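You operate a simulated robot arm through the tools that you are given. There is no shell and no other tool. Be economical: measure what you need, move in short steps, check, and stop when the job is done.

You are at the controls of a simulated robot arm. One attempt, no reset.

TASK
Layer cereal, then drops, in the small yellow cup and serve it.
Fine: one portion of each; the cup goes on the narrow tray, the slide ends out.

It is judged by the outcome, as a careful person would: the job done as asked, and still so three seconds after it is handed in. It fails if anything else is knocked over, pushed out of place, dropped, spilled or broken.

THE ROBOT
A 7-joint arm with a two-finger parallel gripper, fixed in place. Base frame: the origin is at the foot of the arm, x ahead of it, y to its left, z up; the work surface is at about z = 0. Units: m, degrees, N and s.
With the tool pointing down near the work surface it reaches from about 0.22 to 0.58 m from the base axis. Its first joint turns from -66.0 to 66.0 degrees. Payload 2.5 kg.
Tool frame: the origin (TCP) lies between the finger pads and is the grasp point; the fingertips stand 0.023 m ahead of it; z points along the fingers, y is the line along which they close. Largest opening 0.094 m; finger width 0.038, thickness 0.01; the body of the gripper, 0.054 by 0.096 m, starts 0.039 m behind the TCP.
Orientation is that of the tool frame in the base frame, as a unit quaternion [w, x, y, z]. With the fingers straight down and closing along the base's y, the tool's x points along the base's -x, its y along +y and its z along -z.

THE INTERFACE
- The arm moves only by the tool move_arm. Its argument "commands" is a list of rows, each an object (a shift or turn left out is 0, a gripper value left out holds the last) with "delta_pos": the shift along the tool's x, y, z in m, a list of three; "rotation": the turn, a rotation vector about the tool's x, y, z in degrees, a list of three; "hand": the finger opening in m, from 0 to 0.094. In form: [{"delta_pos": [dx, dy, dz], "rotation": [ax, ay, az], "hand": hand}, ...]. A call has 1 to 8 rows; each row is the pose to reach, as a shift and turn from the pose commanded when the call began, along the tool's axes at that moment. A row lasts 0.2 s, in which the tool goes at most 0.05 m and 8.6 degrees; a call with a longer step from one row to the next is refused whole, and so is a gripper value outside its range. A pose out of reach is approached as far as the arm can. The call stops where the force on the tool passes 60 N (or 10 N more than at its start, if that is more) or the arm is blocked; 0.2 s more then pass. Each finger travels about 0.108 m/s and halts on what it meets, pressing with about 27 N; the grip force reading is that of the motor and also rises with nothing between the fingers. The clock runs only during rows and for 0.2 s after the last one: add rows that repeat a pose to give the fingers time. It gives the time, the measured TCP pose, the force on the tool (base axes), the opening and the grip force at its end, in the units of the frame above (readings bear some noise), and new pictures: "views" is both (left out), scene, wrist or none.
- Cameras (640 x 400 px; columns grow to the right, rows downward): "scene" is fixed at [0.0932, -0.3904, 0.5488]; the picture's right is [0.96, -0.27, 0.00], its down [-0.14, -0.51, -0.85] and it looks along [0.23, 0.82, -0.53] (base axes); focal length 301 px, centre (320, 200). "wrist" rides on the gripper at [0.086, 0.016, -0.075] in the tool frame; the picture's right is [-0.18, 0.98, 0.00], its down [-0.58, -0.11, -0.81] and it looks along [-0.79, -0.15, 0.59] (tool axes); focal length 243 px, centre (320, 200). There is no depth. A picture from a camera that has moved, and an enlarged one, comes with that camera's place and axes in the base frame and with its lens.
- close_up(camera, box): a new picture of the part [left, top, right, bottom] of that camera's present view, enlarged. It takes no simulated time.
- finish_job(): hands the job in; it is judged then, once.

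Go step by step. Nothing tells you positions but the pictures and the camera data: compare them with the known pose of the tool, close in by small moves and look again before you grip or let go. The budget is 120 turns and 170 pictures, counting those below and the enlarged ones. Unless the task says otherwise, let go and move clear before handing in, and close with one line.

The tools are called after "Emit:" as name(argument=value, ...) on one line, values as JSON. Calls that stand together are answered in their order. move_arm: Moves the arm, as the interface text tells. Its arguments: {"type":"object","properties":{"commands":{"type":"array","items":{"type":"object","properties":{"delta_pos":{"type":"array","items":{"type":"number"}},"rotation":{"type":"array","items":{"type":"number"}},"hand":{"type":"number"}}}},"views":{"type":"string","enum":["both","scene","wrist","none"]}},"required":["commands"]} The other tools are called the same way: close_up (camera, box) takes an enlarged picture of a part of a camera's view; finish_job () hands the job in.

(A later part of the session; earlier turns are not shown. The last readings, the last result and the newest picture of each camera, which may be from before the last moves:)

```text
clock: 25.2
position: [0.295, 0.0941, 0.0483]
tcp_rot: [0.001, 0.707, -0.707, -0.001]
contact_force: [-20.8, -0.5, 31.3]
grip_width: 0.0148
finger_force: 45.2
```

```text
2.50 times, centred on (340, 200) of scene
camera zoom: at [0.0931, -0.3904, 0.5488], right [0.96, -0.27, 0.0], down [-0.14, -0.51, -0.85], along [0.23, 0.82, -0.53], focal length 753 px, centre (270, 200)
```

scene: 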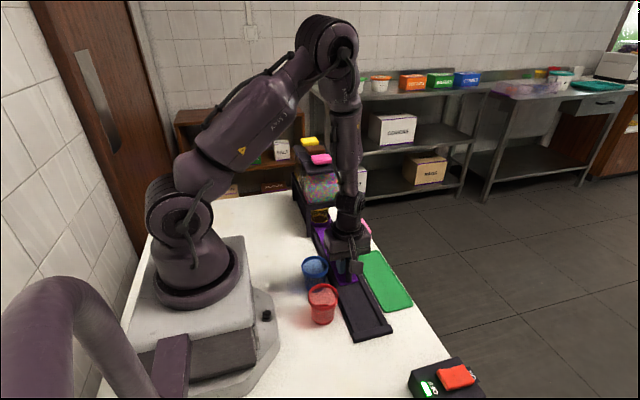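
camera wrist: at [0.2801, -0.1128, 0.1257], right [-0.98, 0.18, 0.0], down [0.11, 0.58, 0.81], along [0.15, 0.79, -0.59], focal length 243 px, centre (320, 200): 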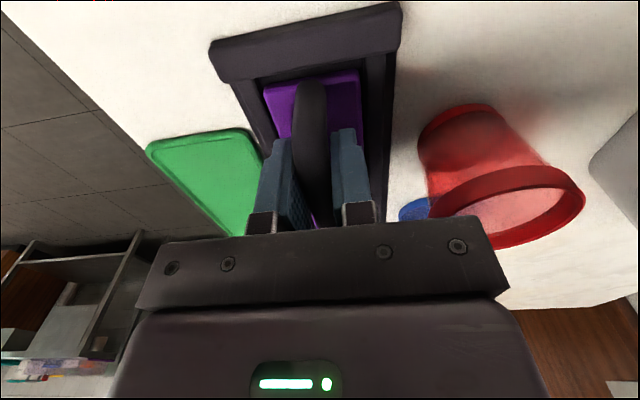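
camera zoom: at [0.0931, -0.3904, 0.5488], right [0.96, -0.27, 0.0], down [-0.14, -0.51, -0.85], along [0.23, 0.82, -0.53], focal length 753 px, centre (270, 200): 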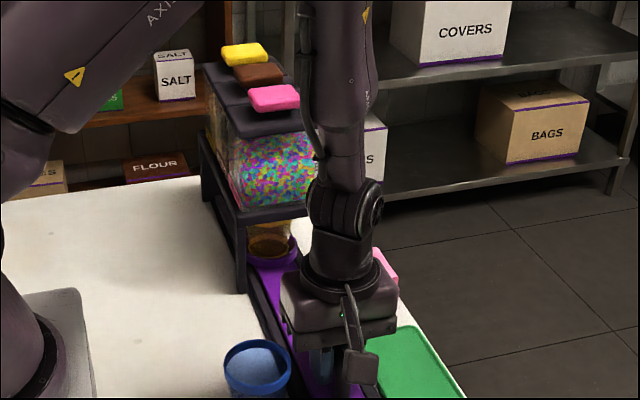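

Slide moves freely; cup passes under. Relax the load and continue.

Emit:
move_arm(commands=[{"delta_pos": [0, 0.0012, -0.0007]}, {"delta_pos": [-0.02, 0.0012, -0.0007]}, {"delta_pos": [-0.04, 0.0012, -0.0007]}, {"delta_pos": [-0.06, 0.0012, -0.0007]}, {"delta_pos": [-0.08, 0.0012, -0.0007]}], views="both")

Emit:
close_up(camera="scene", box=[270, 120, 410, 280])

```text
clock: 26.4
position: [0.2943, 0.1741, 0.0486]
tcp_rot: [-0.001, -0.707, 0.707, 0.0]
contact_force: [-2.0, 0.0, -35.3]
grip_width: 0.0145
finger_force: 44.5
camera wrist: at [0.2804, 0.0867, 0.1241], right [-0.98, 0.18, 0.0], down [0.11, 0.58, 0.81], along [0.15, 0.79, -0.59], focal length 243 px, centre (320, 200)
```

scene: 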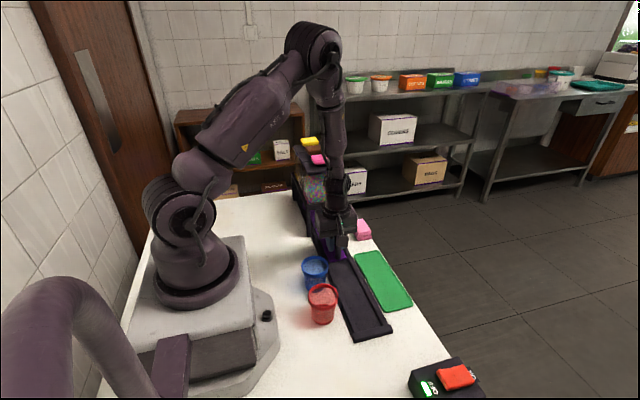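
wrist: 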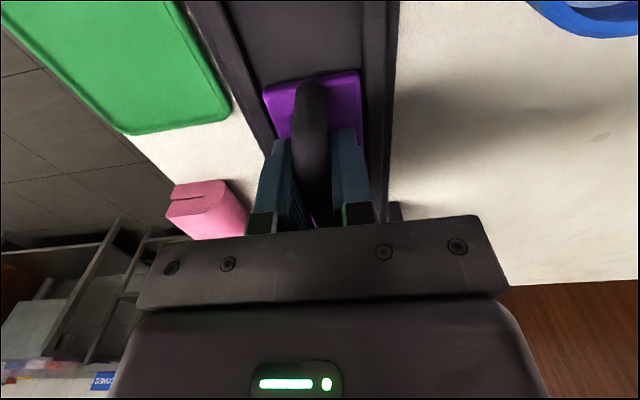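

```text
2.50 times, centred on (340, 200) of scene
camera zoom: at [0.0933, -0.3903, 0.5488], right [0.96, -0.27, 0.0], down [-0.14, -0.51, -0.85], along [0.23, 0.82, -0.53], focal length 753 px, centre (270, 200)
```

zoom: 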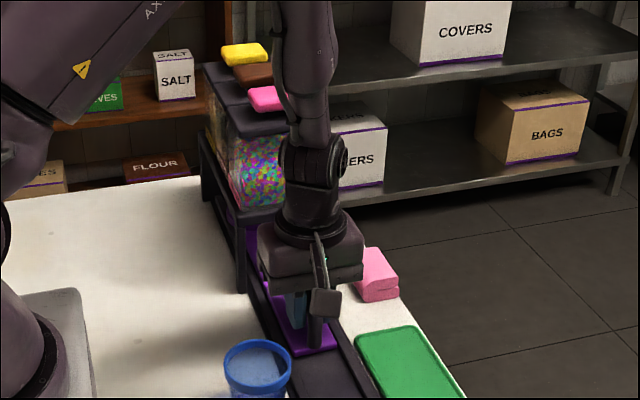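

Emit:
move_arm(commands=[{"delta_pos": [-0.01, 0, 0.001]}, {"delta_pos": [-0.02, 0, 0.001]}, {"delta_pos": [-0.028, 0, 0.001]}, {"delta_pos": [-0.036, 0, 0.001]}], views="both")

Emit:
close_up(camera="scene", box=[290, 130, 370, 260])

```text
clock: 27.4
position: [0.295, 0.2058, 0.0489]
tcp_rot: [-0.004, -0.706, 0.708, -0.002]
contact_force: [-11.8, -20.2, -2.2]
grip_width: 0.0145
finger_force: 44.8
camera wrist: at [0.2804, 0.1203, 0.1252], right [-0.98, 0.19, 0.0], down [0.11, 0.59, 0.8], along [0.15, 0.79, -0.6], focal length 243 px, centre (320, 200)
```

scene: 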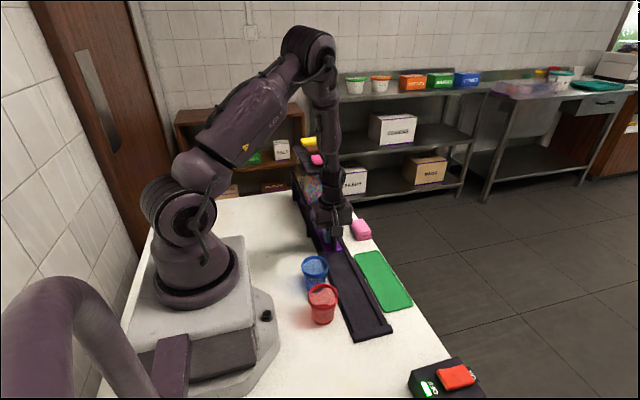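
wrist: 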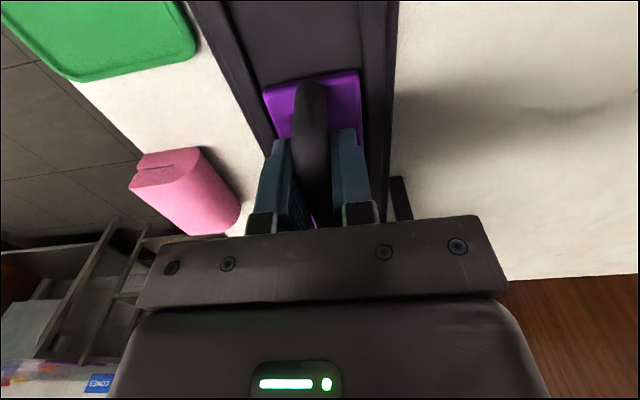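

```text
3.08 times, centred on (330, 195) of scene
camera zoom: at [0.0932, -0.3904, 0.5488], right [0.96, -0.27, 0.0], down [-0.14, -0.51, -0.85], along [0.23, 0.82, -0.53], focal length 927 px, centre (289, 215)
```

zoom: 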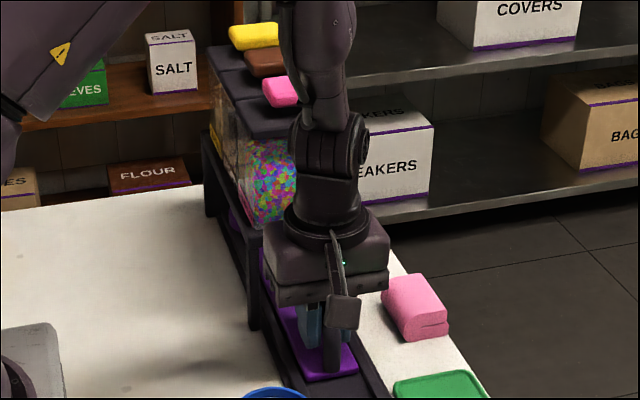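

The slide reached what looks like its end stop (travel 0.231 m), which matches the cereal hopper position. Release and rise, then look.

Emit:
move_arm(commands=[{"delta_pos": [0.004, 0, 0]}, {"delta_pos": [0.004, 0, 0], "hand": 0.025}, {"delta_pos": [0.004, 0, 0], "hand": 0.04}, {"delta_pos": [0.004, 0, -0.03], "hand": 0.04}, {"delta_pos": [0.015, 0, -0.07]}, {"delta_pos": [0.04, 0, -0.11]}, {"delta_pos": [0.06, 0, -0.15]}, {"delta_pos": [0.06, 0, -0.2]}], views="none")

Emit:
move_arm(commands=[{"delta_pos": [0, 0, -0.05]}, {"delta_pos": [0, 0, -0.1]}, {"delta_pos": [0, 0, -0.1]}], views="both")

Emit:
close_up(camera="scene", box=[280, 120, 390, 260])

Emit:
close_up(camera="wrist", box=[0, 0, 640, 2])

```text
clock: 29.2
position: [0.2959, 0.1494, 0.2465]
tcp_rot: [0.001, 0.707, -0.707, 0.0]
contact_force: [-0.2, -0.2, -0.2]
grip_width: 0.0398
finger_force: 0.0
```

```text
clock: 30.0
position: [0.2973, 0.1502, 0.3502]
tcp_rot: [0.001, 0.708, -0.706, 0.0]
contact_force: [0.3, 0.4, -0.2]
grip_width: 0.0398
finger_force: 0.0
camera wrist: at [0.2822, 0.0636, 0.4243], right [-0.98, 0.18, 0.0], down [0.11, 0.58, 0.81], along [0.15, 0.79, -0.59], focal length 243 px, centre (320, 200)
```

scene: 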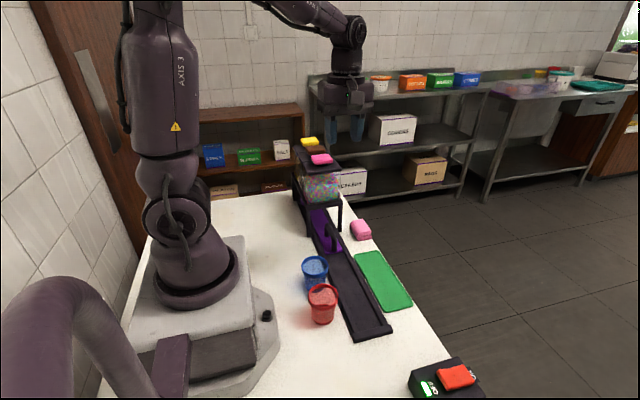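
wrist: 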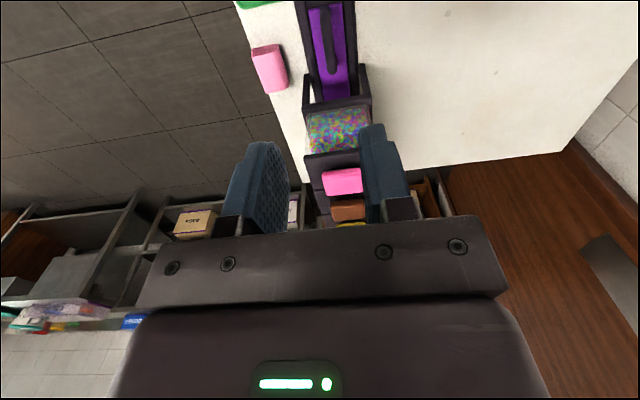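

```text
2.86 times, centred on (335, 190) of scene
camera zoom: at [0.0932, -0.3904, 0.5488], right [0.96, -0.27, 0.0], down [-0.14, -0.51, -0.85], along [0.23, 0.82, -0.53], focal length 861 px, centre (277, 229)
```

zoom: 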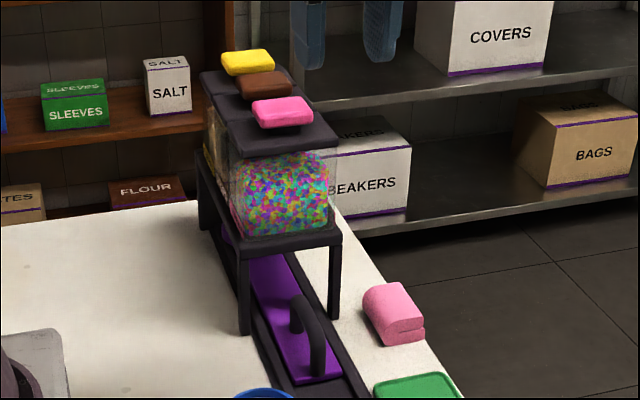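

```text
1.00 times, centred on (320, 1) of wrist
camera zoom: at [0.2822, 0.0636, 0.4243], right [-0.98, 0.18, 0.0], down [0.11, 0.58, 0.81], along [0.15, 0.79, -0.59], focal length 243 px, centre (320, 399)
```

zoom: 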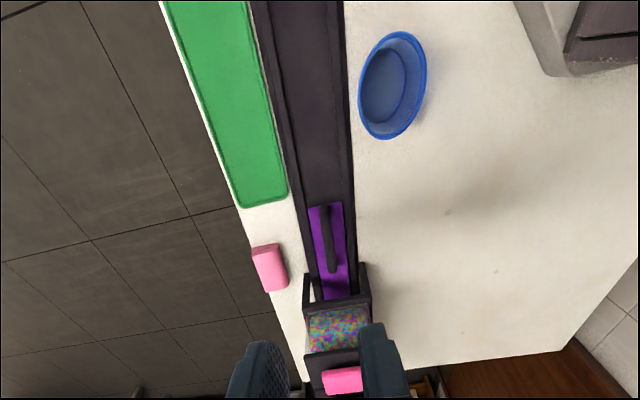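

I want to verify the cup sits under the cereal outlet; swing the camera to the left side looking toward +x.

Emit:
move_arm(commands=[{"delta_pos": [-0.01, 0.012, 0], "rotation": [0, 0, 8.5]}, {"delta_pos": [-0.03, 0.024, 0], "rotation": [0, 0, 17]}, {"delta_pos": [-0.05, 0.036, 0], "rotation": [0, 0, 25.5]}, {"delta_pos": [-0.07, 0.048, 0], "rotation": [0, 0, 34]}, {"delta_pos": [-0.09, 0.06, 0], "rotation": [0, 0, 42.5]}, {"delta_pos": [-0.11, 0.072, 0], "rotation": [0, 0, 51]}, {"delta_pos": [-0.13, 0.084, 0], "rotation": [0, 0, 59.5]}, {"delta_pos": [-0.15, 0.095, 0], "rotation": [0, 0, 68]}], views="none")

Emit:
move_arm(commands=[{"rotation": [0, 0, 8]}, {"rotation": [0, 0, 16]}, {"rotation": [0, 0, 22]}, {"rotation": [0, 0, 22], "delta_pos": [0, 0, 0.04]}, {"rotation": [0, 0, 22], "delta_pos": [0, 0, 0.08]}, {"rotation": [0, 0, 22], "delta_pos": [0, 0, 0.12]}, {"rotation": [0, 0, 22], "delta_pos": [0, 0, 0.12]}], views="wrist")

Emit:
close_up(camera="wrist", box=[200, 0, 600, 100])

```text
clock: 31.8
position: [0.2007, 0.2988, 0.3504]
tcp_rot: [0.0, -0.19, 0.982, 0.0]
contact_force: [0.0, -0.4, 0.4]
grip_width: 0.0399
finger_force: 0.0
```

```text
clock: 33.4
position: [0.2005, 0.3002, 0.2279]
tcp_rot: [0.0, 0.0, 1.0, 0.001]
contact_force: [-0.4, 0.3, 0.4]
grip_width: 0.0401
finger_force: 0.0
camera wrist: at [0.1163, 0.316, 0.3032], right [0.18, 0.98, 0.0], down [0.58, -0.11, 0.81], along [0.79, -0.15, -0.59], focal length 243 px, centre (320, 200)
```

wrist: 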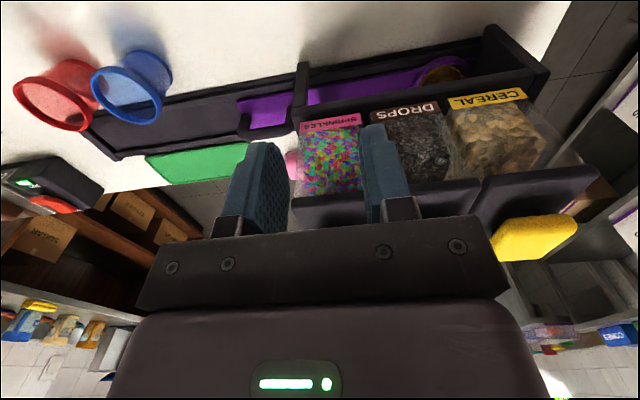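

```text
1.60 times, centred on (400, 50) of wrist
camera zoom: at [0.1163, 0.316, 0.3032], right [0.18, 0.98, 0.0], down [0.58, -0.11, 0.81], along [0.79, -0.15, -0.59], focal length 388 px, centre (192, 440)
```

zoom: 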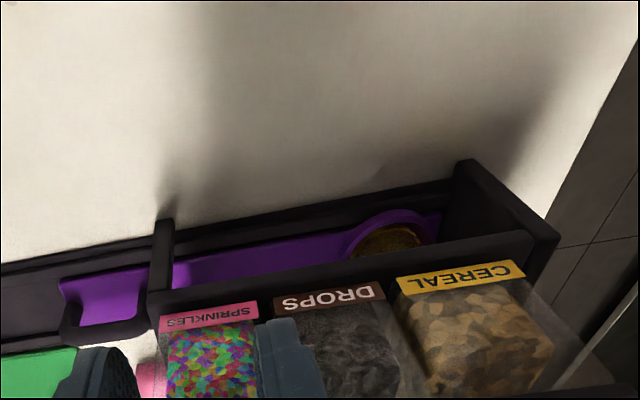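

Great: all three labels are legible (SPRINKLES, DROPS, CEREAL), both hoppers are full and the cup sits directly under CEREAL. Next, close the fingers and go above the yellow button.

Emit:
move_arm(commands=[{"delta_pos": [0, 0, -0.045], "hand": 0.02}, {"delta_pos": [0, 0, -0.09], "hand": 0}, {"delta_pos": [-0.02, 0.03, -0.1], "hand": 0}, {"delta_pos": [-0.045, 0.065, -0.1]}, {"delta_pos": [-0.07, 0.1, -0.1]}, {"delta_pos": [-0.0895, 0.128, -0.1]}, {"delta_pos": [-0.0895, 0.128, -0.1]}], views="both")

Emit:
close_up(camera="scene", box=[285, 100, 365, 180])

Emit:
close_up(camera="wrist", box=[0, 0, 640, 2])

```text
clock: 35.0
position: [0.2892, 0.4268, 0.3269]
tcp_rot: [0.0, 0.0, 1.0, -0.001]
contact_force: [0.0, -0.8, -0.2]
grip_width: 0.0002
finger_force: 27.1
camera wrist: at [0.2052, 0.4432, 0.4031], right [0.18, 0.98, 0.0], down [0.58, -0.11, 0.81], along [0.79, -0.15, -0.59], focal length 243 px, centre (320, 200)
```

scene: 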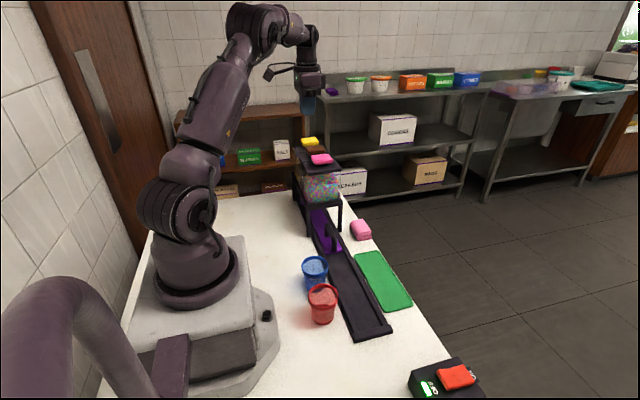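
wrist: 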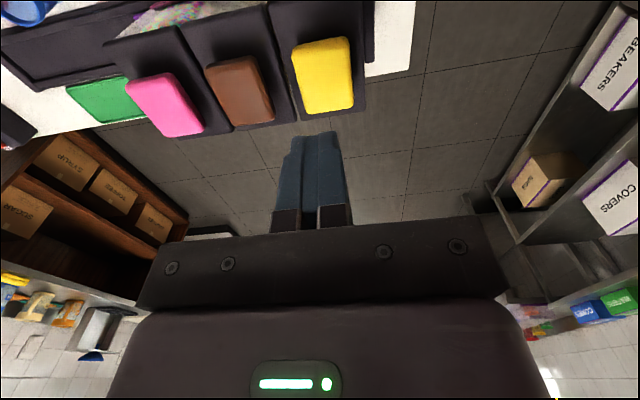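

```text
5.00 times, centred on (325, 140) of scene
camera zoom: at [0.0932, -0.3904, 0.5488], right [0.96, -0.27, 0.0], down [-0.14, -0.51, -0.85], along [0.23, 0.82, -0.53], focal length 1506 px, centre (295, 500)
```

zoom: 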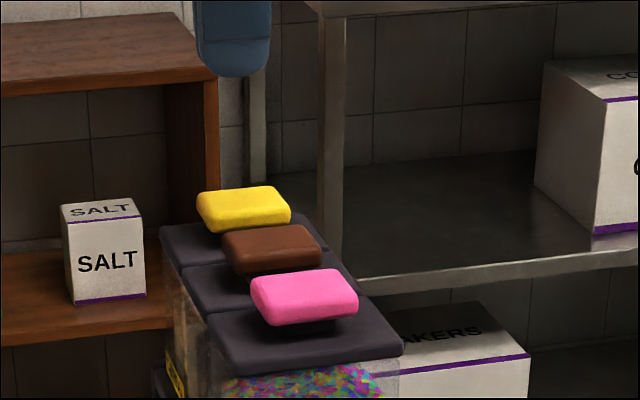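

```text
1.00 times, centred on (320, 1) of wrist
camera zoom: at [0.2052, 0.4432, 0.4031], right [0.18, 0.98, 0.0], down [0.58, -0.11, 0.81], along [0.79, -0.15, -0.59], focal length 243 px, centre (320, 399)
```

zoom: 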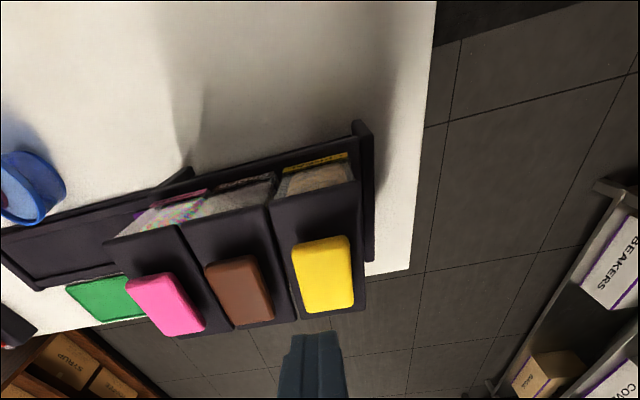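

Centred over the yellow button within a few mm. Descend close to it.

Emit:
move_arm(commands=[{"delta_pos": [-0.0015, 0.002, 0.03]}, {"delta_pos": [-0.0015, 0.002, 0.06]}, {"delta_pos": [-0.0015, 0.002, 0.06]}], views="none")

Emit:
close_up(camera="scene", box=[285, 100, 365, 180])

Emit:
close_up(camera="wrist", box=[160, 20, 480, 220])

```text
clock: 35.8
position: [0.2914, 0.4285, 0.2662]
tcp_rot: [-0.001, 0.0, 1.0, 0.0]
contact_force: [-0.3, -0.2, -0.4]
grip_width: 0.0001
finger_force: 26.9
```

```text
5.00 times, centred on (325, 140) of scene
camera zoom: at [0.0932, -0.3904, 0.5488], right [0.96, -0.27, 0.0], down [-0.14, -0.51, -0.85], along [0.23, 0.82, -0.53], focal length 1506 px, centre (295, 500)
```

zoom: 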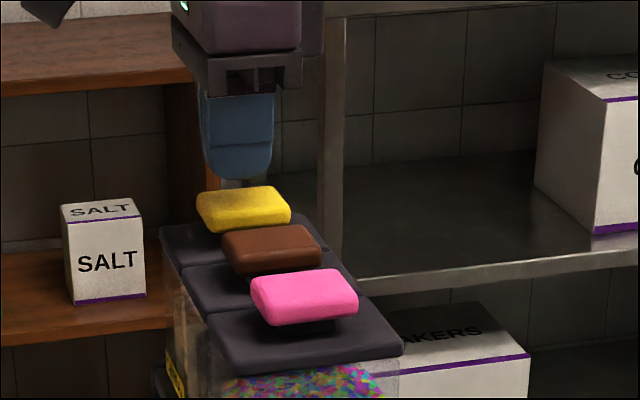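

```text
2.00 times, centred on (320, 120) of wrist
camera zoom: at [0.2066, 0.4446, 0.3432], right [0.18, 0.98, 0.0], down [0.58, -0.11, 0.81], along [0.79, -0.15, -0.59], focal length 485 px, centre (320, 360)
```

zoom: 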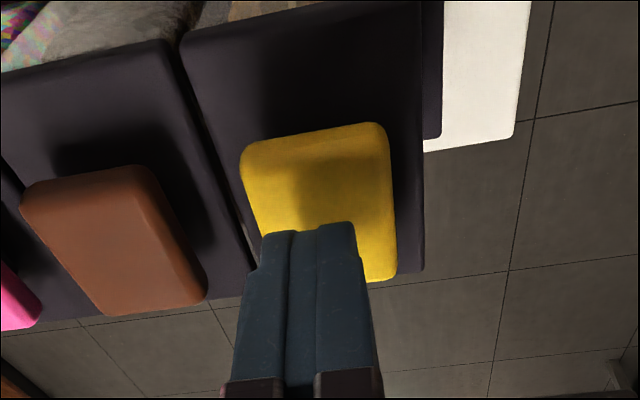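

Emit:
move_arm(commands=[{"delta_pos": [0, 0.002, 0.005]}, {"delta_pos": [0, 0.002, 0.008]}, {"delta_pos": [0, 0.002, 0.011]}, {"delta_pos": [0, 0.002, 0.013]}], views="none")

Emit:
close_up(camera="scene", box=[285, 100, 365, 180])

```text
clock: 36.8
position: [0.2915, 0.4315, 0.2545]
tcp_rot: [0.0, 0.0, 1.0, 0.0]
contact_force: [-0.7, 0.7, -0.4]
grip_width: 0.0
finger_force: 26.8
```

```text
5.00 times, centred on (325, 140) of scene
camera zoom: at [0.0932, -0.3904, 0.5488], right [0.96, -0.27, 0.0], down [-0.14, -0.51, -0.85], along [0.23, 0.82, -0.53], focal length 1506 px, centre (295, 500)
```

zoom: 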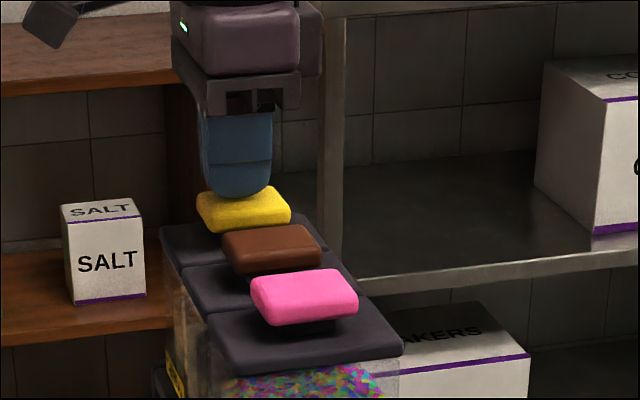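

No contact yet; continue in small steps.

Emit:
move_arm(commands=[{"delta_pos": [-0.001, -0.001, 0.003]}, {"delta_pos": [-0.001, -0.001, 0.005]}, {"delta_pos": [-0.001, -0.001, 0.007]}], views="none")

Emit:
close_up(camera="scene", box=[285, 100, 365, 180])

```text
clock: 37.6
position: [0.2922, 0.4304, 0.2486]
tcp_rot: [0.001, 0.001, 1.0, 0.0]
contact_force: [-0.6, -1.3, 1.6]
grip_width: 0.0
finger_force: 27.0
```

```text
5.00 times, centred on (325, 140) of scene
camera zoom: at [0.0932, -0.3904, 0.5488], right [0.96, -0.27, 0.0], down [-0.14, -0.51, -0.85], along [0.23, 0.82, -0.53], focal length 1506 px, centre (295, 500)
```

zoom: 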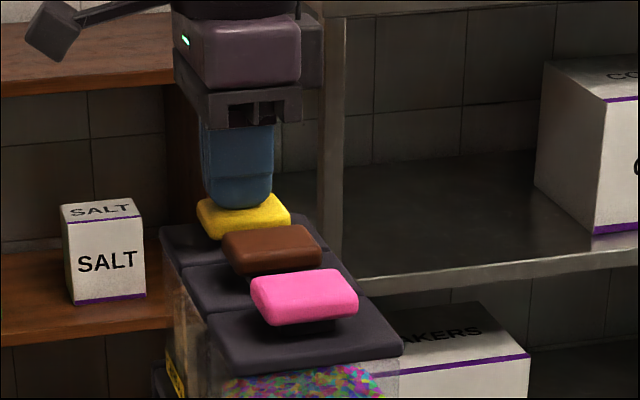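

The button is moving with little force. Press through to the end of its travel.

Emit:
move_arm(commands=[{"delta_pos": [0, 0, 0.003]}, {"delta_pos": [0, 0, 0.006]}, {"delta_pos": [0, 0, 0.009]}], views="none")

Emit:
close_up(camera="scene", box=[285, 100, 365, 180])

```text
clock: 38.4
position: [0.2922, 0.4307, 0.2411]
tcp_rot: [0.0, 0.001, 1.0, 0.0]
contact_force: [-9.3, -10.0, 25.9]
grip_width: 0.0001
finger_force: 26.8
```

```text
5.00 times, centred on (325, 140) of scene
camera zoom: at [0.0931, -0.3905, 0.5487], right [0.96, -0.27, 0.0], down [-0.14, -0.51, -0.85], along [0.23, 0.82, -0.53], focal length 1506 px, centre (295, 500)
```

zoom: 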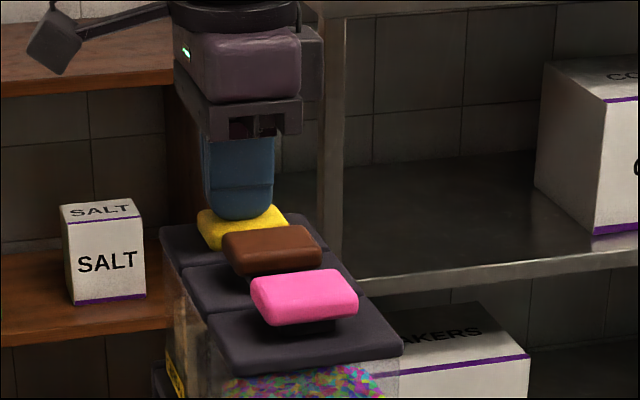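

Bottomed out. Release upward and go back to the viewing pose to inspect the cup.

Emit:
move_arm(commands=[{"delta_pos": [0, 0, -0.04]}, {"delta_pos": [0, 0, -0.085]}, {"delta_pos": [0.02, -0.03, -0.085]}, {"delta_pos": [0.045, -0.065, -0.085]}, {"delta_pos": [0.07, -0.1, -0.085]}, {"delta_pos": [0.093, -0.13, -0.085]}, {"delta_pos": [0.093, -0.13, -0.04]}, {"delta_pos": [0.093, -0.13, 0.0]}], views="none")

Emit:
close_up(camera="wrist", box=[320, 0, 520, 100])

Emit:
close_up(camera="scene", box=[280, 120, 380, 220])

```text
clock: 40.2
position: [0.199, 0.2996, 0.2407]
tcp_rot: [0.0, 0.0, 1.0, 0.0]
contact_force: [0.2, 0.2, -0.2]
grip_width: 0.0
finger_force: 26.7
```

```text
3.20 times, centred on (420, 50) of wrist
camera zoom: at [0.1146, 0.3157, 0.3152], right [0.18, 0.98, 0.0], down [0.58, -0.11, 0.81], along [0.79, -0.15, -0.59], focal length 776 px, centre (0, 680)
```

zoom: 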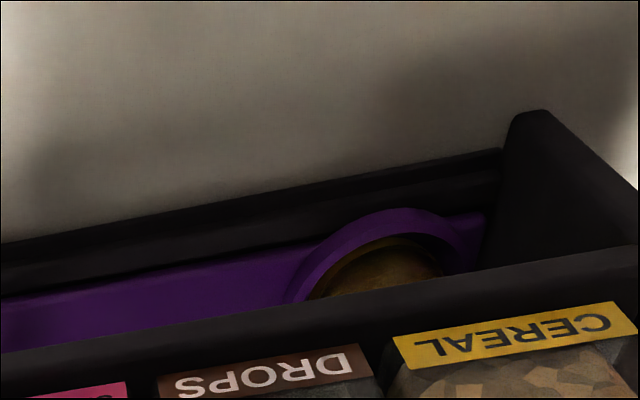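

```text
4.00 times, centred on (330, 170) of scene
camera zoom: at [0.0931, -0.3904, 0.5488], right [0.96, -0.27, 0.0], down [-0.14, -0.51, -0.85], along [0.23, 0.82, -0.53], focal length 1205 px, centre (280, 320)
```

zoom: 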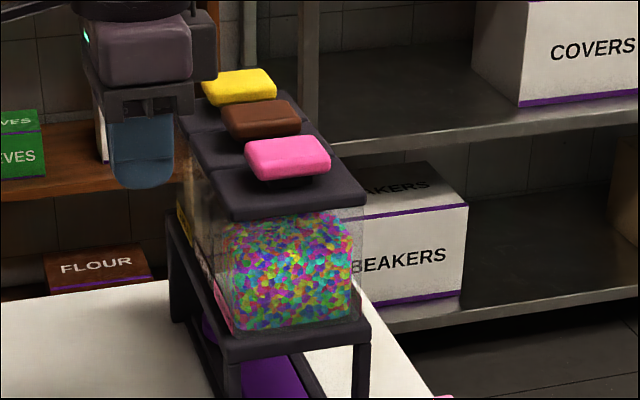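

The cup shows something brown; lower for a clearer side view.

Emit:
move_arm(commands=[{"delta_pos": [0.015, 0.0, 0.04]}, {"delta_pos": [0.02, 0.02, 0.08]}, {"delta_pos": [0.02, 0.03, 0.115]}, {"delta_pos": [0.02, 0.03, 0.115]}], views="none")

Emit:
close_up(camera="wrist", box=[300, 0, 620, 160])

```text
clock: 41.2
position: [0.1807, 0.3319, 0.124]
tcp_rot: [-0.001, 0.001, 1.0, 0.0]
contact_force: [0.7, 0.8, 0.1]
grip_width: 0.0
finger_force: 27.4
```

```text
2.00 times, centred on (460, 80) of wrist
camera zoom: at [0.0952, 0.3485, 0.1998], right [0.18, 0.98, 0.0], down [0.58, -0.11, 0.81], along [0.79, -0.15, -0.59], focal length 485 px, centre (40, 440)
```

zoom: 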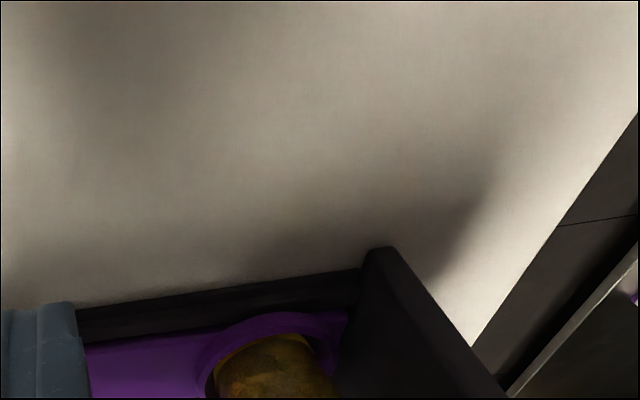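

Emit:
close_up(camera="wrist", box=[360, 110, 520, 210])

```text
4.00 times, centred on (440, 160) of wrist
camera zoom: at [0.0952, 0.3485, 0.1998], right [0.18, 0.98, 0.0], down [0.58, -0.11, 0.81], along [0.79, -0.15, -0.59], focal length 970 px, centre (-160, 360)
```

zoom: 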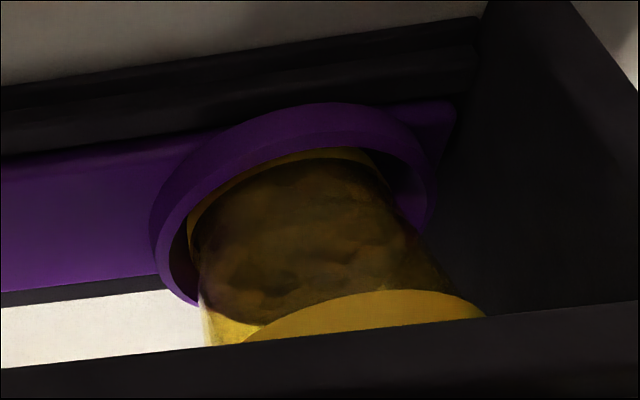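

One portion of cereal is in the cup. Return to the handle with the gripper turned again.

Emit:
move_arm(commands=[{"delta_pos": [0, 0, -0.045]}, {"delta_pos": [0, 0, -0.09]}, {"delta_pos": [0, -0.02, -0.13], "rotation": [0, 0, -8]}, {"delta_pos": [0, -0.05, -0.16], "rotation": [0, 0, -16]}, {"delta_pos": [-0.02, -0.09, -0.17], "rotation": [0, 0, -24]}, {"delta_pos": [-0.05, -0.13, -0.17], "rotation": [0, 0, -32]}, {"delta_pos": [-0.08, -0.165, -0.17], "rotation": [0, 0, -40]}, {"delta_pos": [-0.113, -0.18, -0.17], "rotation": [0, 0, -48]}], views="none")

Emit:
move_arm(commands=[{"rotation": [0, 0, -8.4], "hand": 0.02}, {"rotation": [0, 0, -16.8], "hand": 0.04}, {"rotation": [0, 0, -25.2], "hand": 0.04}, {"rotation": [0, 0, -33.6]}, {"rotation": [0, 0, -42]}, {"rotation": [0, 0, -42]}], views="both")

Emit:
close_up(camera="wrist", box=[160, 0, 480, 2])

```text
clock: 43.0
position: [0.2924, 0.1494, 0.2934]
tcp_rot: [0.001, -0.407, 0.913, 0.001]
contact_force: [-0.2, -0.1, 0.4]
grip_width: 0.0
finger_force: 26.9
```

```text
clock: 44.4
position: [0.2923, 0.1502, 0.2937]
tcp_rot: [0.0, 0.708, -0.707, 0.001]
contact_force: [-0.1, -0.2, 0.4]
grip_width: 0.0403
finger_force: 0.0
camera wrist: at [0.2774, 0.0635, 0.3701], right [-0.98, 0.18, 0.0], down [0.11, 0.58, 0.81], along [0.15, 0.79, -0.59], focal length 243 px, centre (320, 200)
```

scene: 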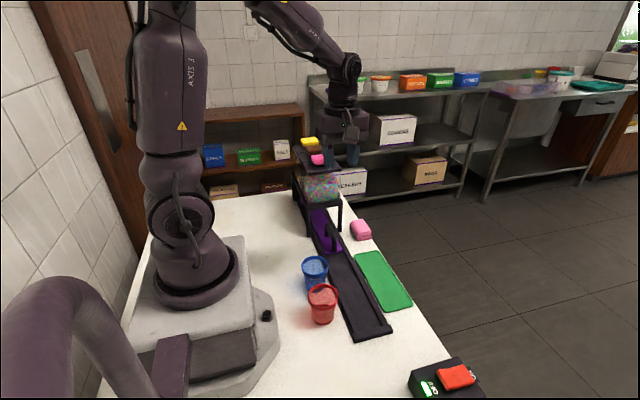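
wrist: 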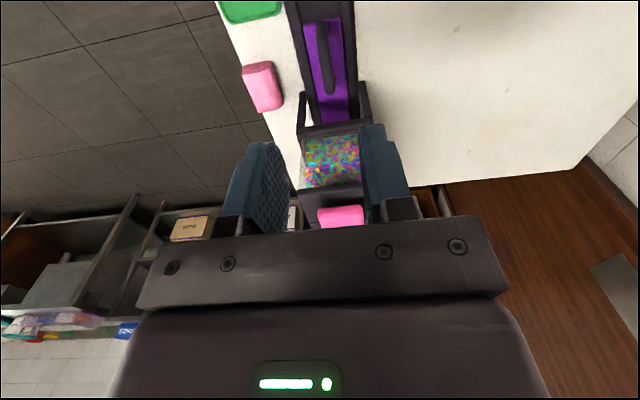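

```text
2.00 times, centred on (320, 1) of wrist
camera zoom: at [0.2774, 0.0635, 0.3701], right [-0.98, 0.18, 0.0], down [0.11, 0.58, 0.81], along [0.15, 0.79, -0.59], focal length 485 px, centre (320, 598)
```

zoom: 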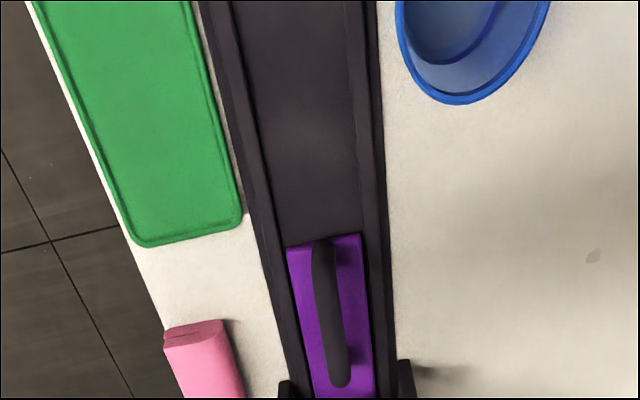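

Emit:
move_arm(commands=[{"delta_pos": [0, -0.002, 0.045]}, {"delta_pos": [0, -0.002, 0.09]}, {"delta_pos": [-0.01, -0.002, 0.135]}, {"delta_pos": [-0.03, -0.002, 0.17]}, {"delta_pos": [-0.046, -0.002, 0.19]}, {"delta_pos": [-0.048, -0.002, 0.2]}, {"delta_pos": [-0.048, -0.002, 0.2]}], views="none")

Emit:
close_up(camera="wrist", box=[160, 0, 480, 200])

```text
clock: 46.0
position: [0.2951, 0.1999, 0.0952]
tcp_rot: [0.0, -0.707, 0.707, 0.0]
contact_force: [0.1, 0.0, -0.4]
grip_width: 0.0399
finger_force: 0.0
```

```text
2.00 times, centred on (320, 100) of wrist
camera zoom: at [0.28, 0.1125, 0.1712], right [-0.98, 0.18, 0.0], down [0.11, 0.58, 0.81], along [0.15, 0.79, -0.59], focal length 485 px, centre (320, 400)
```

zoom: 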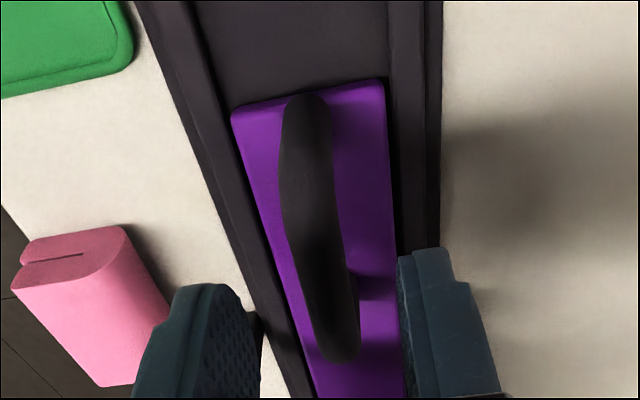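

Straddling the handle. Descend, grip.

Emit:
move_arm(commands=[{"delta_pos": [0, 0, 0.02]}, {"delta_pos": [0, 0, 0.04]}, {"delta_pos": [0, 0, 0.046]}, {"delta_pos": [0, 0, 0.046], "hand": 0.02}, {"delta_pos": [0, 0, 0.046], "hand": 0.012}, {"delta_pos": [0, 0, 0.046], "hand": 0.012}], views="none")

```text
clock: 47.4
position: [0.295, 0.1986, 0.0497]
tcp_rot: [0.0, -0.707, 0.707, 0.0]
contact_force: [8.4, 1.7, -8.0]
grip_width: 0.0149
finger_force: 44.9
```

Emit:
move_arm(commands=[{"delta_pos": [0.015, -0.001, 0]}, {"delta_pos": [0.03, -0.001, 0]}, {"delta_pos": [0.045, -0.001, 0]}, {"delta_pos": [0.057, -0.001, 0]}, {"delta_pos": [0.0645, -0.001, 0]}, {"delta_pos": [0.0645, -0.001, 0]}], views="none")

```text
clock: 48.8
position: [0.295, 0.1332, 0.0491]
tcp_rot: [0.001, 0.707, -0.707, -0.001]
contact_force: [-17.5, -0.3, 35.5]
grip_width: 0.0146
finger_force: 45.5
```

Slide pulled back one pitch (65 mm). Release and go check alignment under DROPS.

Emit:
move_arm(commands=[{"delta_pos": [0, 0.0006, -0.0007], "hand": 0.025}, {"delta_pos": [0, 0.0006, -0.0007], "hand": 0.04}, {"delta_pos": [0, 0.0006, -0.0007], "hand": 0.04}, {"delta_pos": [0, 0, -0.04]}, {"delta_pos": [0, 0, -0.09]}, {"delta_pos": [0, 0, -0.14]}, {"delta_pos": [0, 0, -0.19]}, {"delta_pos": [0, 0, -0.24]}], views="none")

Emit:
move_arm(commands=[{"delta_pos": [-0.01, 0.012, 0], "rotation": [0, 0, 8.5]}, {"delta_pos": [-0.03, 0.024, 0], "rotation": [0, 0, 17]}, {"delta_pos": [-0.05, 0.036, 0], "rotation": [0, 0, 25.5]}, {"delta_pos": [-0.07, 0.048, 0], "rotation": [0, 0, 34]}, {"delta_pos": [-0.09, 0.06, 0], "rotation": [0, 0, 42.5]}, {"delta_pos": [-0.11, 0.072, 0], "rotation": [0, 0, 51]}, {"delta_pos": [-0.13, 0.084, 0], "rotation": [0, 0, 59.5]}, {"delta_pos": [-0.15, 0.095, 0], "rotation": [0, 0, 68]}], views="none")

Emit:
move_arm(commands=[{"rotation": [0, 0, 8]}, {"rotation": [0, 0, 16]}, {"rotation": [0, 0, 22], "delta_pos": [0, 0, 0.03]}, {"rotation": [0, 0, 22], "delta_pos": [0, 0, 0.06]}, {"rotation": [0, 0, 22], "delta_pos": [0, 0, 0.06]}], views="none")

Emit:
close_up(camera="wrist", box=[280, 0, 580, 110])

```text
clock: 50.6
position: [0.295, 0.1337, 0.2888]
tcp_rot: [0.001, 0.707, -0.707, 0.0]
contact_force: [-0.8, -0.2, 0.6]
grip_width: 0.0397
finger_force: 0.1
```

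```text
clock: 52.4
position: [0.2006, 0.284, 0.2897]
tcp_rot: [-0.001, -0.19, 0.982, 0.0]
contact_force: [0.0, -0.1, -0.3]
grip_width: 0.0399
finger_force: 0.0
```

```text
clock: 53.6
position: [0.2005, 0.2836, 0.2293]
tcp_rot: [0.0, 0.0, 1.0, 0.0]
contact_force: [-0.3, -0.3, -0.2]
grip_width: 0.04
finger_force: 0.0
```

```text
2.13 times, centred on (430, 55) of wrist
camera zoom: at [0.1154, 0.3002, 0.3042], right [0.19, 0.98, 0.0], down [0.58, -0.11, 0.81], along [0.79, -0.15, -0.59], focal length 518 px, centre (85, 509)
```

zoom: 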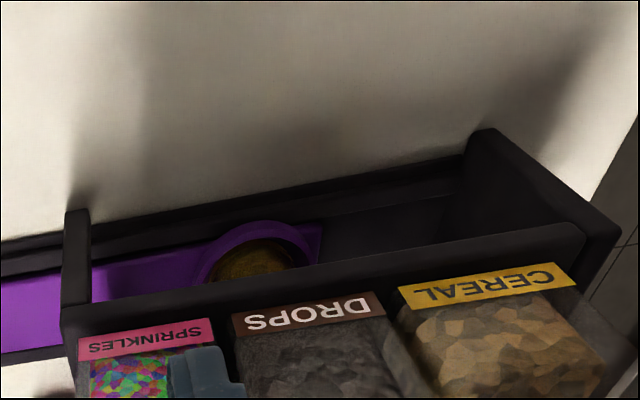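

The cup is under DROPS. Move above the brown button with fingers closed.

Emit:
move_arm(commands=[{"delta_pos": [0, 0, -0.045], "hand": 0.02}, {"delta_pos": [0, 0, -0.09], "hand": 0}, {"delta_pos": [-0.03, 0.03, -0.09], "hand": 0}, {"delta_pos": [-0.06, 0.06, -0.09]}, {"delta_pos": [-0.0915, 0.082, -0.09]}, {"delta_pos": [-0.0915, 0.082, -0.06]}, {"delta_pos": [-0.0915, 0.082, -0.037]}, {"delta_pos": [-0.0915, 0.082, -0.037]}], views="none")

Emit:
close_up(camera="scene", box=[285, 100, 365, 180])

Emit:
close_up(camera="wrist", box=[160, 20, 480, 220])

```text
clock: 55.4
position: [0.2921, 0.3665, 0.2661]
tcp_rot: [-0.001, -0.001, 1.0, 0.0]
contact_force: [0.0, 1.1, -0.5]
grip_width: 0.0
finger_force: 27.2
```

```text
5.00 times, centred on (325, 140) of scene
camera zoom: at [0.0932, -0.3904, 0.5488], right [0.96, -0.27, 0.0], down [-0.14, -0.51, -0.85], along [0.23, 0.82, -0.53], focal length 1506 px, centre (295, 500)
```

zoom: 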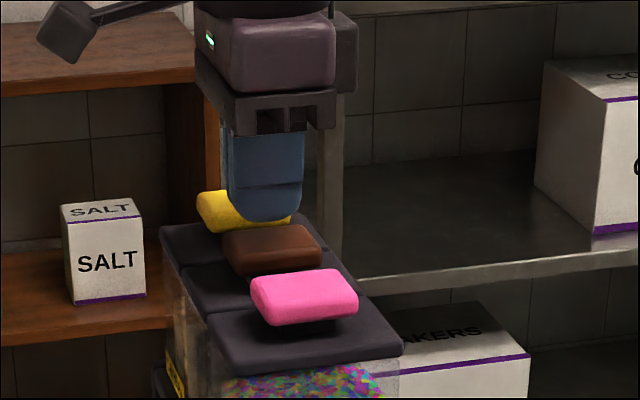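

```text
2.00 times, centred on (320, 120) of wrist
camera zoom: at [0.2066, 0.3828, 0.3407], right [0.18, 0.98, 0.0], down [0.58, -0.11, 0.81], along [0.79, -0.15, -0.59], focal length 485 px, centre (320, 360)
```

zoom: 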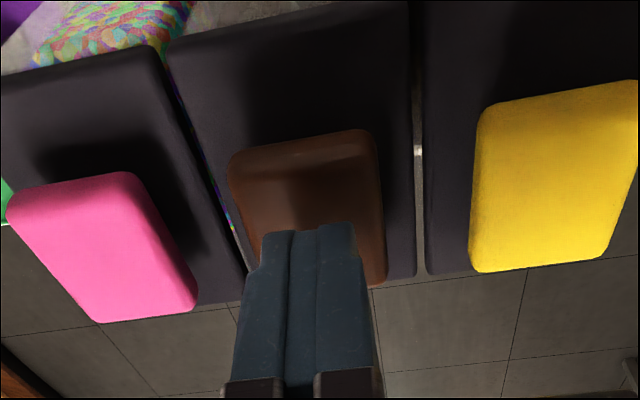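

Well aligned. Press once through the full travel.

Emit:
move_arm(commands=[{"delta_pos": [-0.001, -0.001, 0.01]}, {"delta_pos": [-0.001, -0.001, 0.014]}, {"delta_pos": [-0.001, -0.001, 0.018]}, {"delta_pos": [-0.001, -0.001, 0.021]}, {"delta_pos": [-0.001, -0.001, 0.024]}, {"delta_pos": [-0.001, -0.001, 0.026]}], views="none")

Emit:
close_up(camera="scene", box=[285, 100, 365, 180])

```text
clock: 56.8
position: [0.2942, 0.3641, 0.2419]
tcp_rot: [0.001, 0.001, 1.0, 0.001]
contact_force: [-3.4, -9.9, 27.8]
grip_width: 0.0001
finger_force: 27.3
```

```text
5.00 times, centred on (325, 140) of scene
camera zoom: at [0.0931, -0.3905, 0.5487], right [0.96, -0.27, 0.0], down [-0.14, -0.51, -0.85], along [0.23, 0.82, -0.53], focal length 1506 px, centre (295, 500)
```

zoom: 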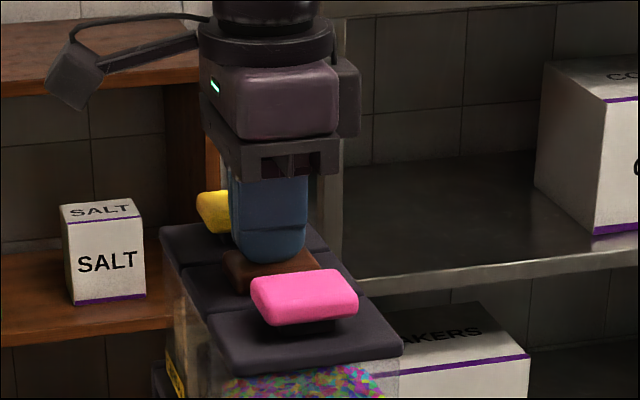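

Bottomed out. Rise and take a low side view of the cup.

Emit:
move_arm(commands=[{"delta_pos": [0, 0, -0.04]}, {"delta_pos": [0, 0, -0.08]}, {"delta_pos": [0.035, -0.02, -0.085]}, {"delta_pos": [0.07, -0.04, -0.085]}, {"delta_pos": [0.1, -0.06, -0.085]}, {"delta_pos": [0.115, -0.08, -0.06]}, {"delta_pos": [0.115, -0.08, -0.02]}, {"delta_pos": [0.115, -0.08, 0.02]}], views="none")

Emit:
move_arm(commands=[{"delta_pos": [0.0, 0.0, 0.04]}, {"delta_pos": [0, 0, 0.08]}, {"delta_pos": [0, 0, 0.095]}, {"delta_pos": [0, 0, 0.095]}], views="wrist")

Emit:
close_up(camera="wrist", box=[320, 90, 520, 215])

```text
clock: 58.6
position: [0.1774, 0.2826, 0.2205]
tcp_rot: [0.001, 0.0, 1.0, 0.0]
contact_force: [0.2, 0.7, 0.0]
grip_width: 0.0
finger_force: 26.5
```

```text
clock: 59.6
position: [0.1784, 0.2827, 0.1253]
tcp_rot: [0.0, 0.0, 1.0, 0.0]
contact_force: [0.9, 0.1, 0.2]
grip_width: 0.0
finger_force: 26.9
camera wrist: at [0.0936, 0.2992, 0.2004], right [0.18, 0.98, 0.0], down [0.58, -0.11, 0.81], along [0.79, -0.15, -0.59], focal length 243 px, centre (320, 200)
```

wrist: 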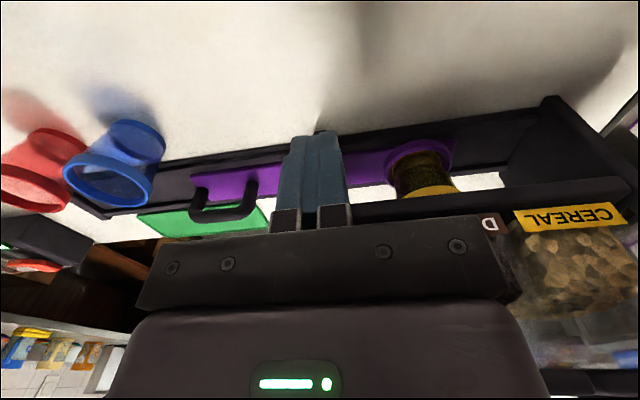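

```text
3.20 times, centred on (420, 152) of wrist
camera zoom: at [0.0936, 0.2992, 0.2004], right [0.18, 0.98, 0.0], down [0.58, -0.11, 0.81], along [0.79, -0.15, -0.59], focal length 776 px, centre (0, 352)
```

zoom: 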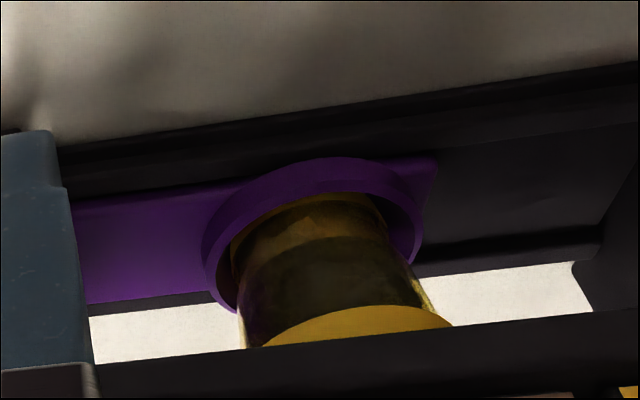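

Two layers are visible (cereal below, dark drops above). Back to the handle to pull the slide out.

Emit:
move_arm(commands=[{"delta_pos": [0, 0, -0.045]}, {"delta_pos": [0, 0, -0.09], "rotation": [0, 0, -8]}, {"delta_pos": [0, -0.02, -0.13], "rotation": [0, 0, -16]}, {"delta_pos": [-0.01, -0.05, -0.16], "rotation": [0, 0, -24]}, {"delta_pos": [-0.03, -0.08, -0.16], "rotation": [0, 0, -32]}, {"delta_pos": [-0.06, -0.11, -0.16], "rotation": [0, 0, -40]}, {"delta_pos": [-0.09, -0.135, -0.16], "rotation": [0, 0, -48]}, {"delta_pos": [-0.1165, -0.15, -0.16], "rotation": [0, 0, -56]}], views="none")

Emit:
move_arm(commands=[{"rotation": [0, 0, -8.5], "hand": 0.02}, {"rotation": [0, 0, -17], "hand": 0.04}, {"rotation": [0, 0, -25.5], "hand": 0.04}, {"rotation": [0, 0, -34], "delta_pos": [0, 0, 0.04]}, {"rotation": [0, 0, -34], "delta_pos": [0, 0, 0.09]}, {"rotation": [0, 0, -34], "delta_pos": [0, 0, 0.14]}, {"rotation": [0, 0, -34], "delta_pos": [0, 0, 0.185]}, {"rotation": [0, 0, -34], "delta_pos": [0, 0, 0.185]}], views="none")

Emit:
close_up(camera="wrist", box=[160, 0, 480, 200])

```text
clock: 61.4
position: [0.2932, 0.1336, 0.2837]
tcp_rot: [0.0, -0.47, 0.883, 0.0]
contact_force: [0.0, -0.1, -0.4]
grip_width: 0.0
finger_force: 27.2
```

```text
clock: 63.2
position: [0.2933, 0.1377, 0.0967]
tcp_rot: [0.0, 0.707, -0.707, 0.0]
contact_force: [-0.4, -0.5, -1.2]
grip_width: 0.0401
finger_force: 0.0
```

```text
2.00 times, centred on (320, 100) of wrist
camera zoom: at [0.2785, 0.0511, 0.1723], right [-0.98, 0.18, 0.0], down [0.11, 0.58, 0.81], along [0.15, 0.79, -0.59], focal length 485 px, centre (320, 400)
```

zoom: 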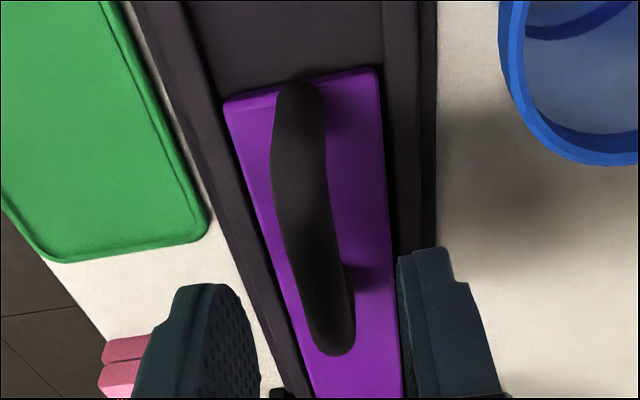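

Emit:
move_arm(commands=[{"delta_pos": [0, -0.001, 0.02]}, {"delta_pos": [0, -0.001, 0.04]}, {"delta_pos": [0, -0.001, 0.047]}, {"delta_pos": [0, -0.001, 0.047], "hand": 0.02}, {"delta_pos": [0, -0.001, 0.047], "hand": 0.012}, {"delta_pos": [0, -0.001, 0.047], "hand": 0.012}], views="none")

Emit:
move_arm(commands=[{"delta_pos": [0.015, -0.0005, 0]}, {"delta_pos": [0.035, -0.0005, 0]}, {"delta_pos": [0.055, -0.0005, 0]}, {"delta_pos": [0.075, -0.0005, 0]}, {"delta_pos": [0.095, -0.0005, 0]}, {"delta_pos": [0.115, -0.0005, 0]}, {"delta_pos": [0.13, -0.0005, 0]}], views="scene")

```text
clock: 64.6
position: [0.2937, 0.1362, 0.0523]
tcp_rot: [0.001, -0.707, 0.708, -0.001]
contact_force: [5.9, 0.1, -12.5]
grip_width: 0.0147
finger_force: 45.5
```

```text
clock: 66.2
position: [0.2953, 0.0035, 0.0521]
tcp_rot: [-0.001, -0.706, 0.708, 0.001]
contact_force: [-5.2, 0.9, -16.5]
grip_width: 0.0147
finger_force: 44.8
```

scene: 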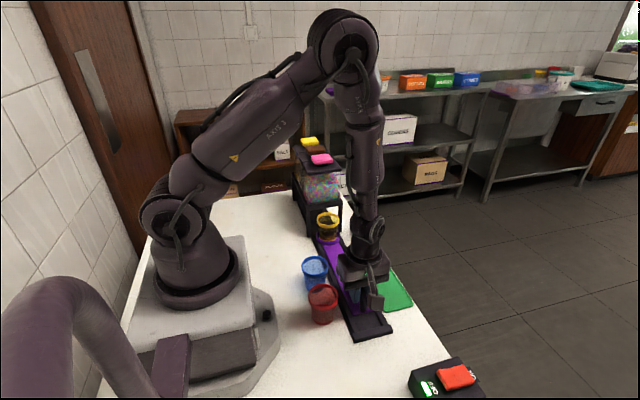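

Emit:
move_arm(commands=[{"delta_pos": [0.012, 0, 0]}, {"delta_pos": [0.022, 0, 0]}, {"delta_pos": [0.029, 0, 0]}, {"delta_pos": [0.0335, 0, 0]}, {"delta_pos": [0.0335, 0, 0]}], views="none")

Emit:
close_up(camera="scene", box=[280, 190, 420, 350])

Emit:
close_up(camera="scene", box=[305, 205, 355, 265])

```text
clock: 67.4
position: [0.2954, -0.0283, 0.0543]
tcp_rot: [0.0, -0.707, 0.708, 0.001]
contact_force: [1.7, -2.4, -35.3]
grip_width: 0.0149
finger_force: 45.5
```

```text
2.50 times, centred on (350, 270) of scene
camera zoom: at [0.0933, -0.3904, 0.5488], right [0.96, -0.27, 0.0], down [-0.14, -0.51, -0.85], along [0.23, 0.82, -0.53], focal length 753 px, centre (245, 25)
```

zoom: 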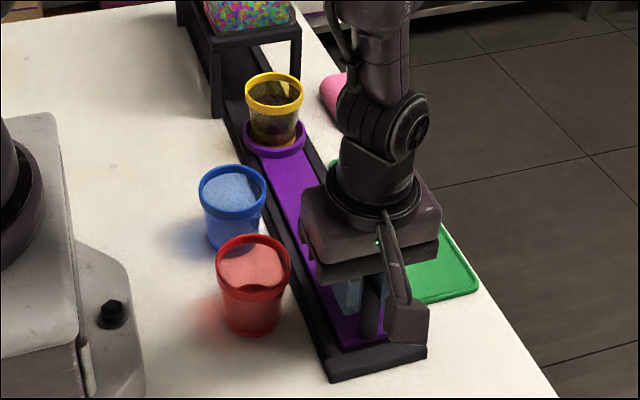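

```text
6.67 times, centred on (330, 235) of scene
camera zoom: at [0.0933, -0.3904, 0.5488], right [0.96, -0.27, 0.0], down [-0.14, -0.51, -0.85], along [0.23, 0.82, -0.53], focal length 2008 px, centre (253, -33)
```

zoom: 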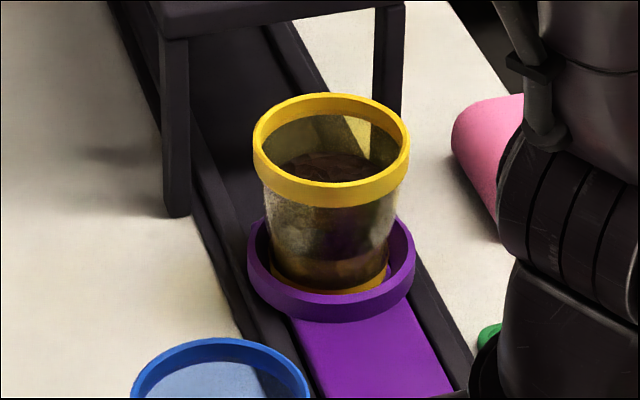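

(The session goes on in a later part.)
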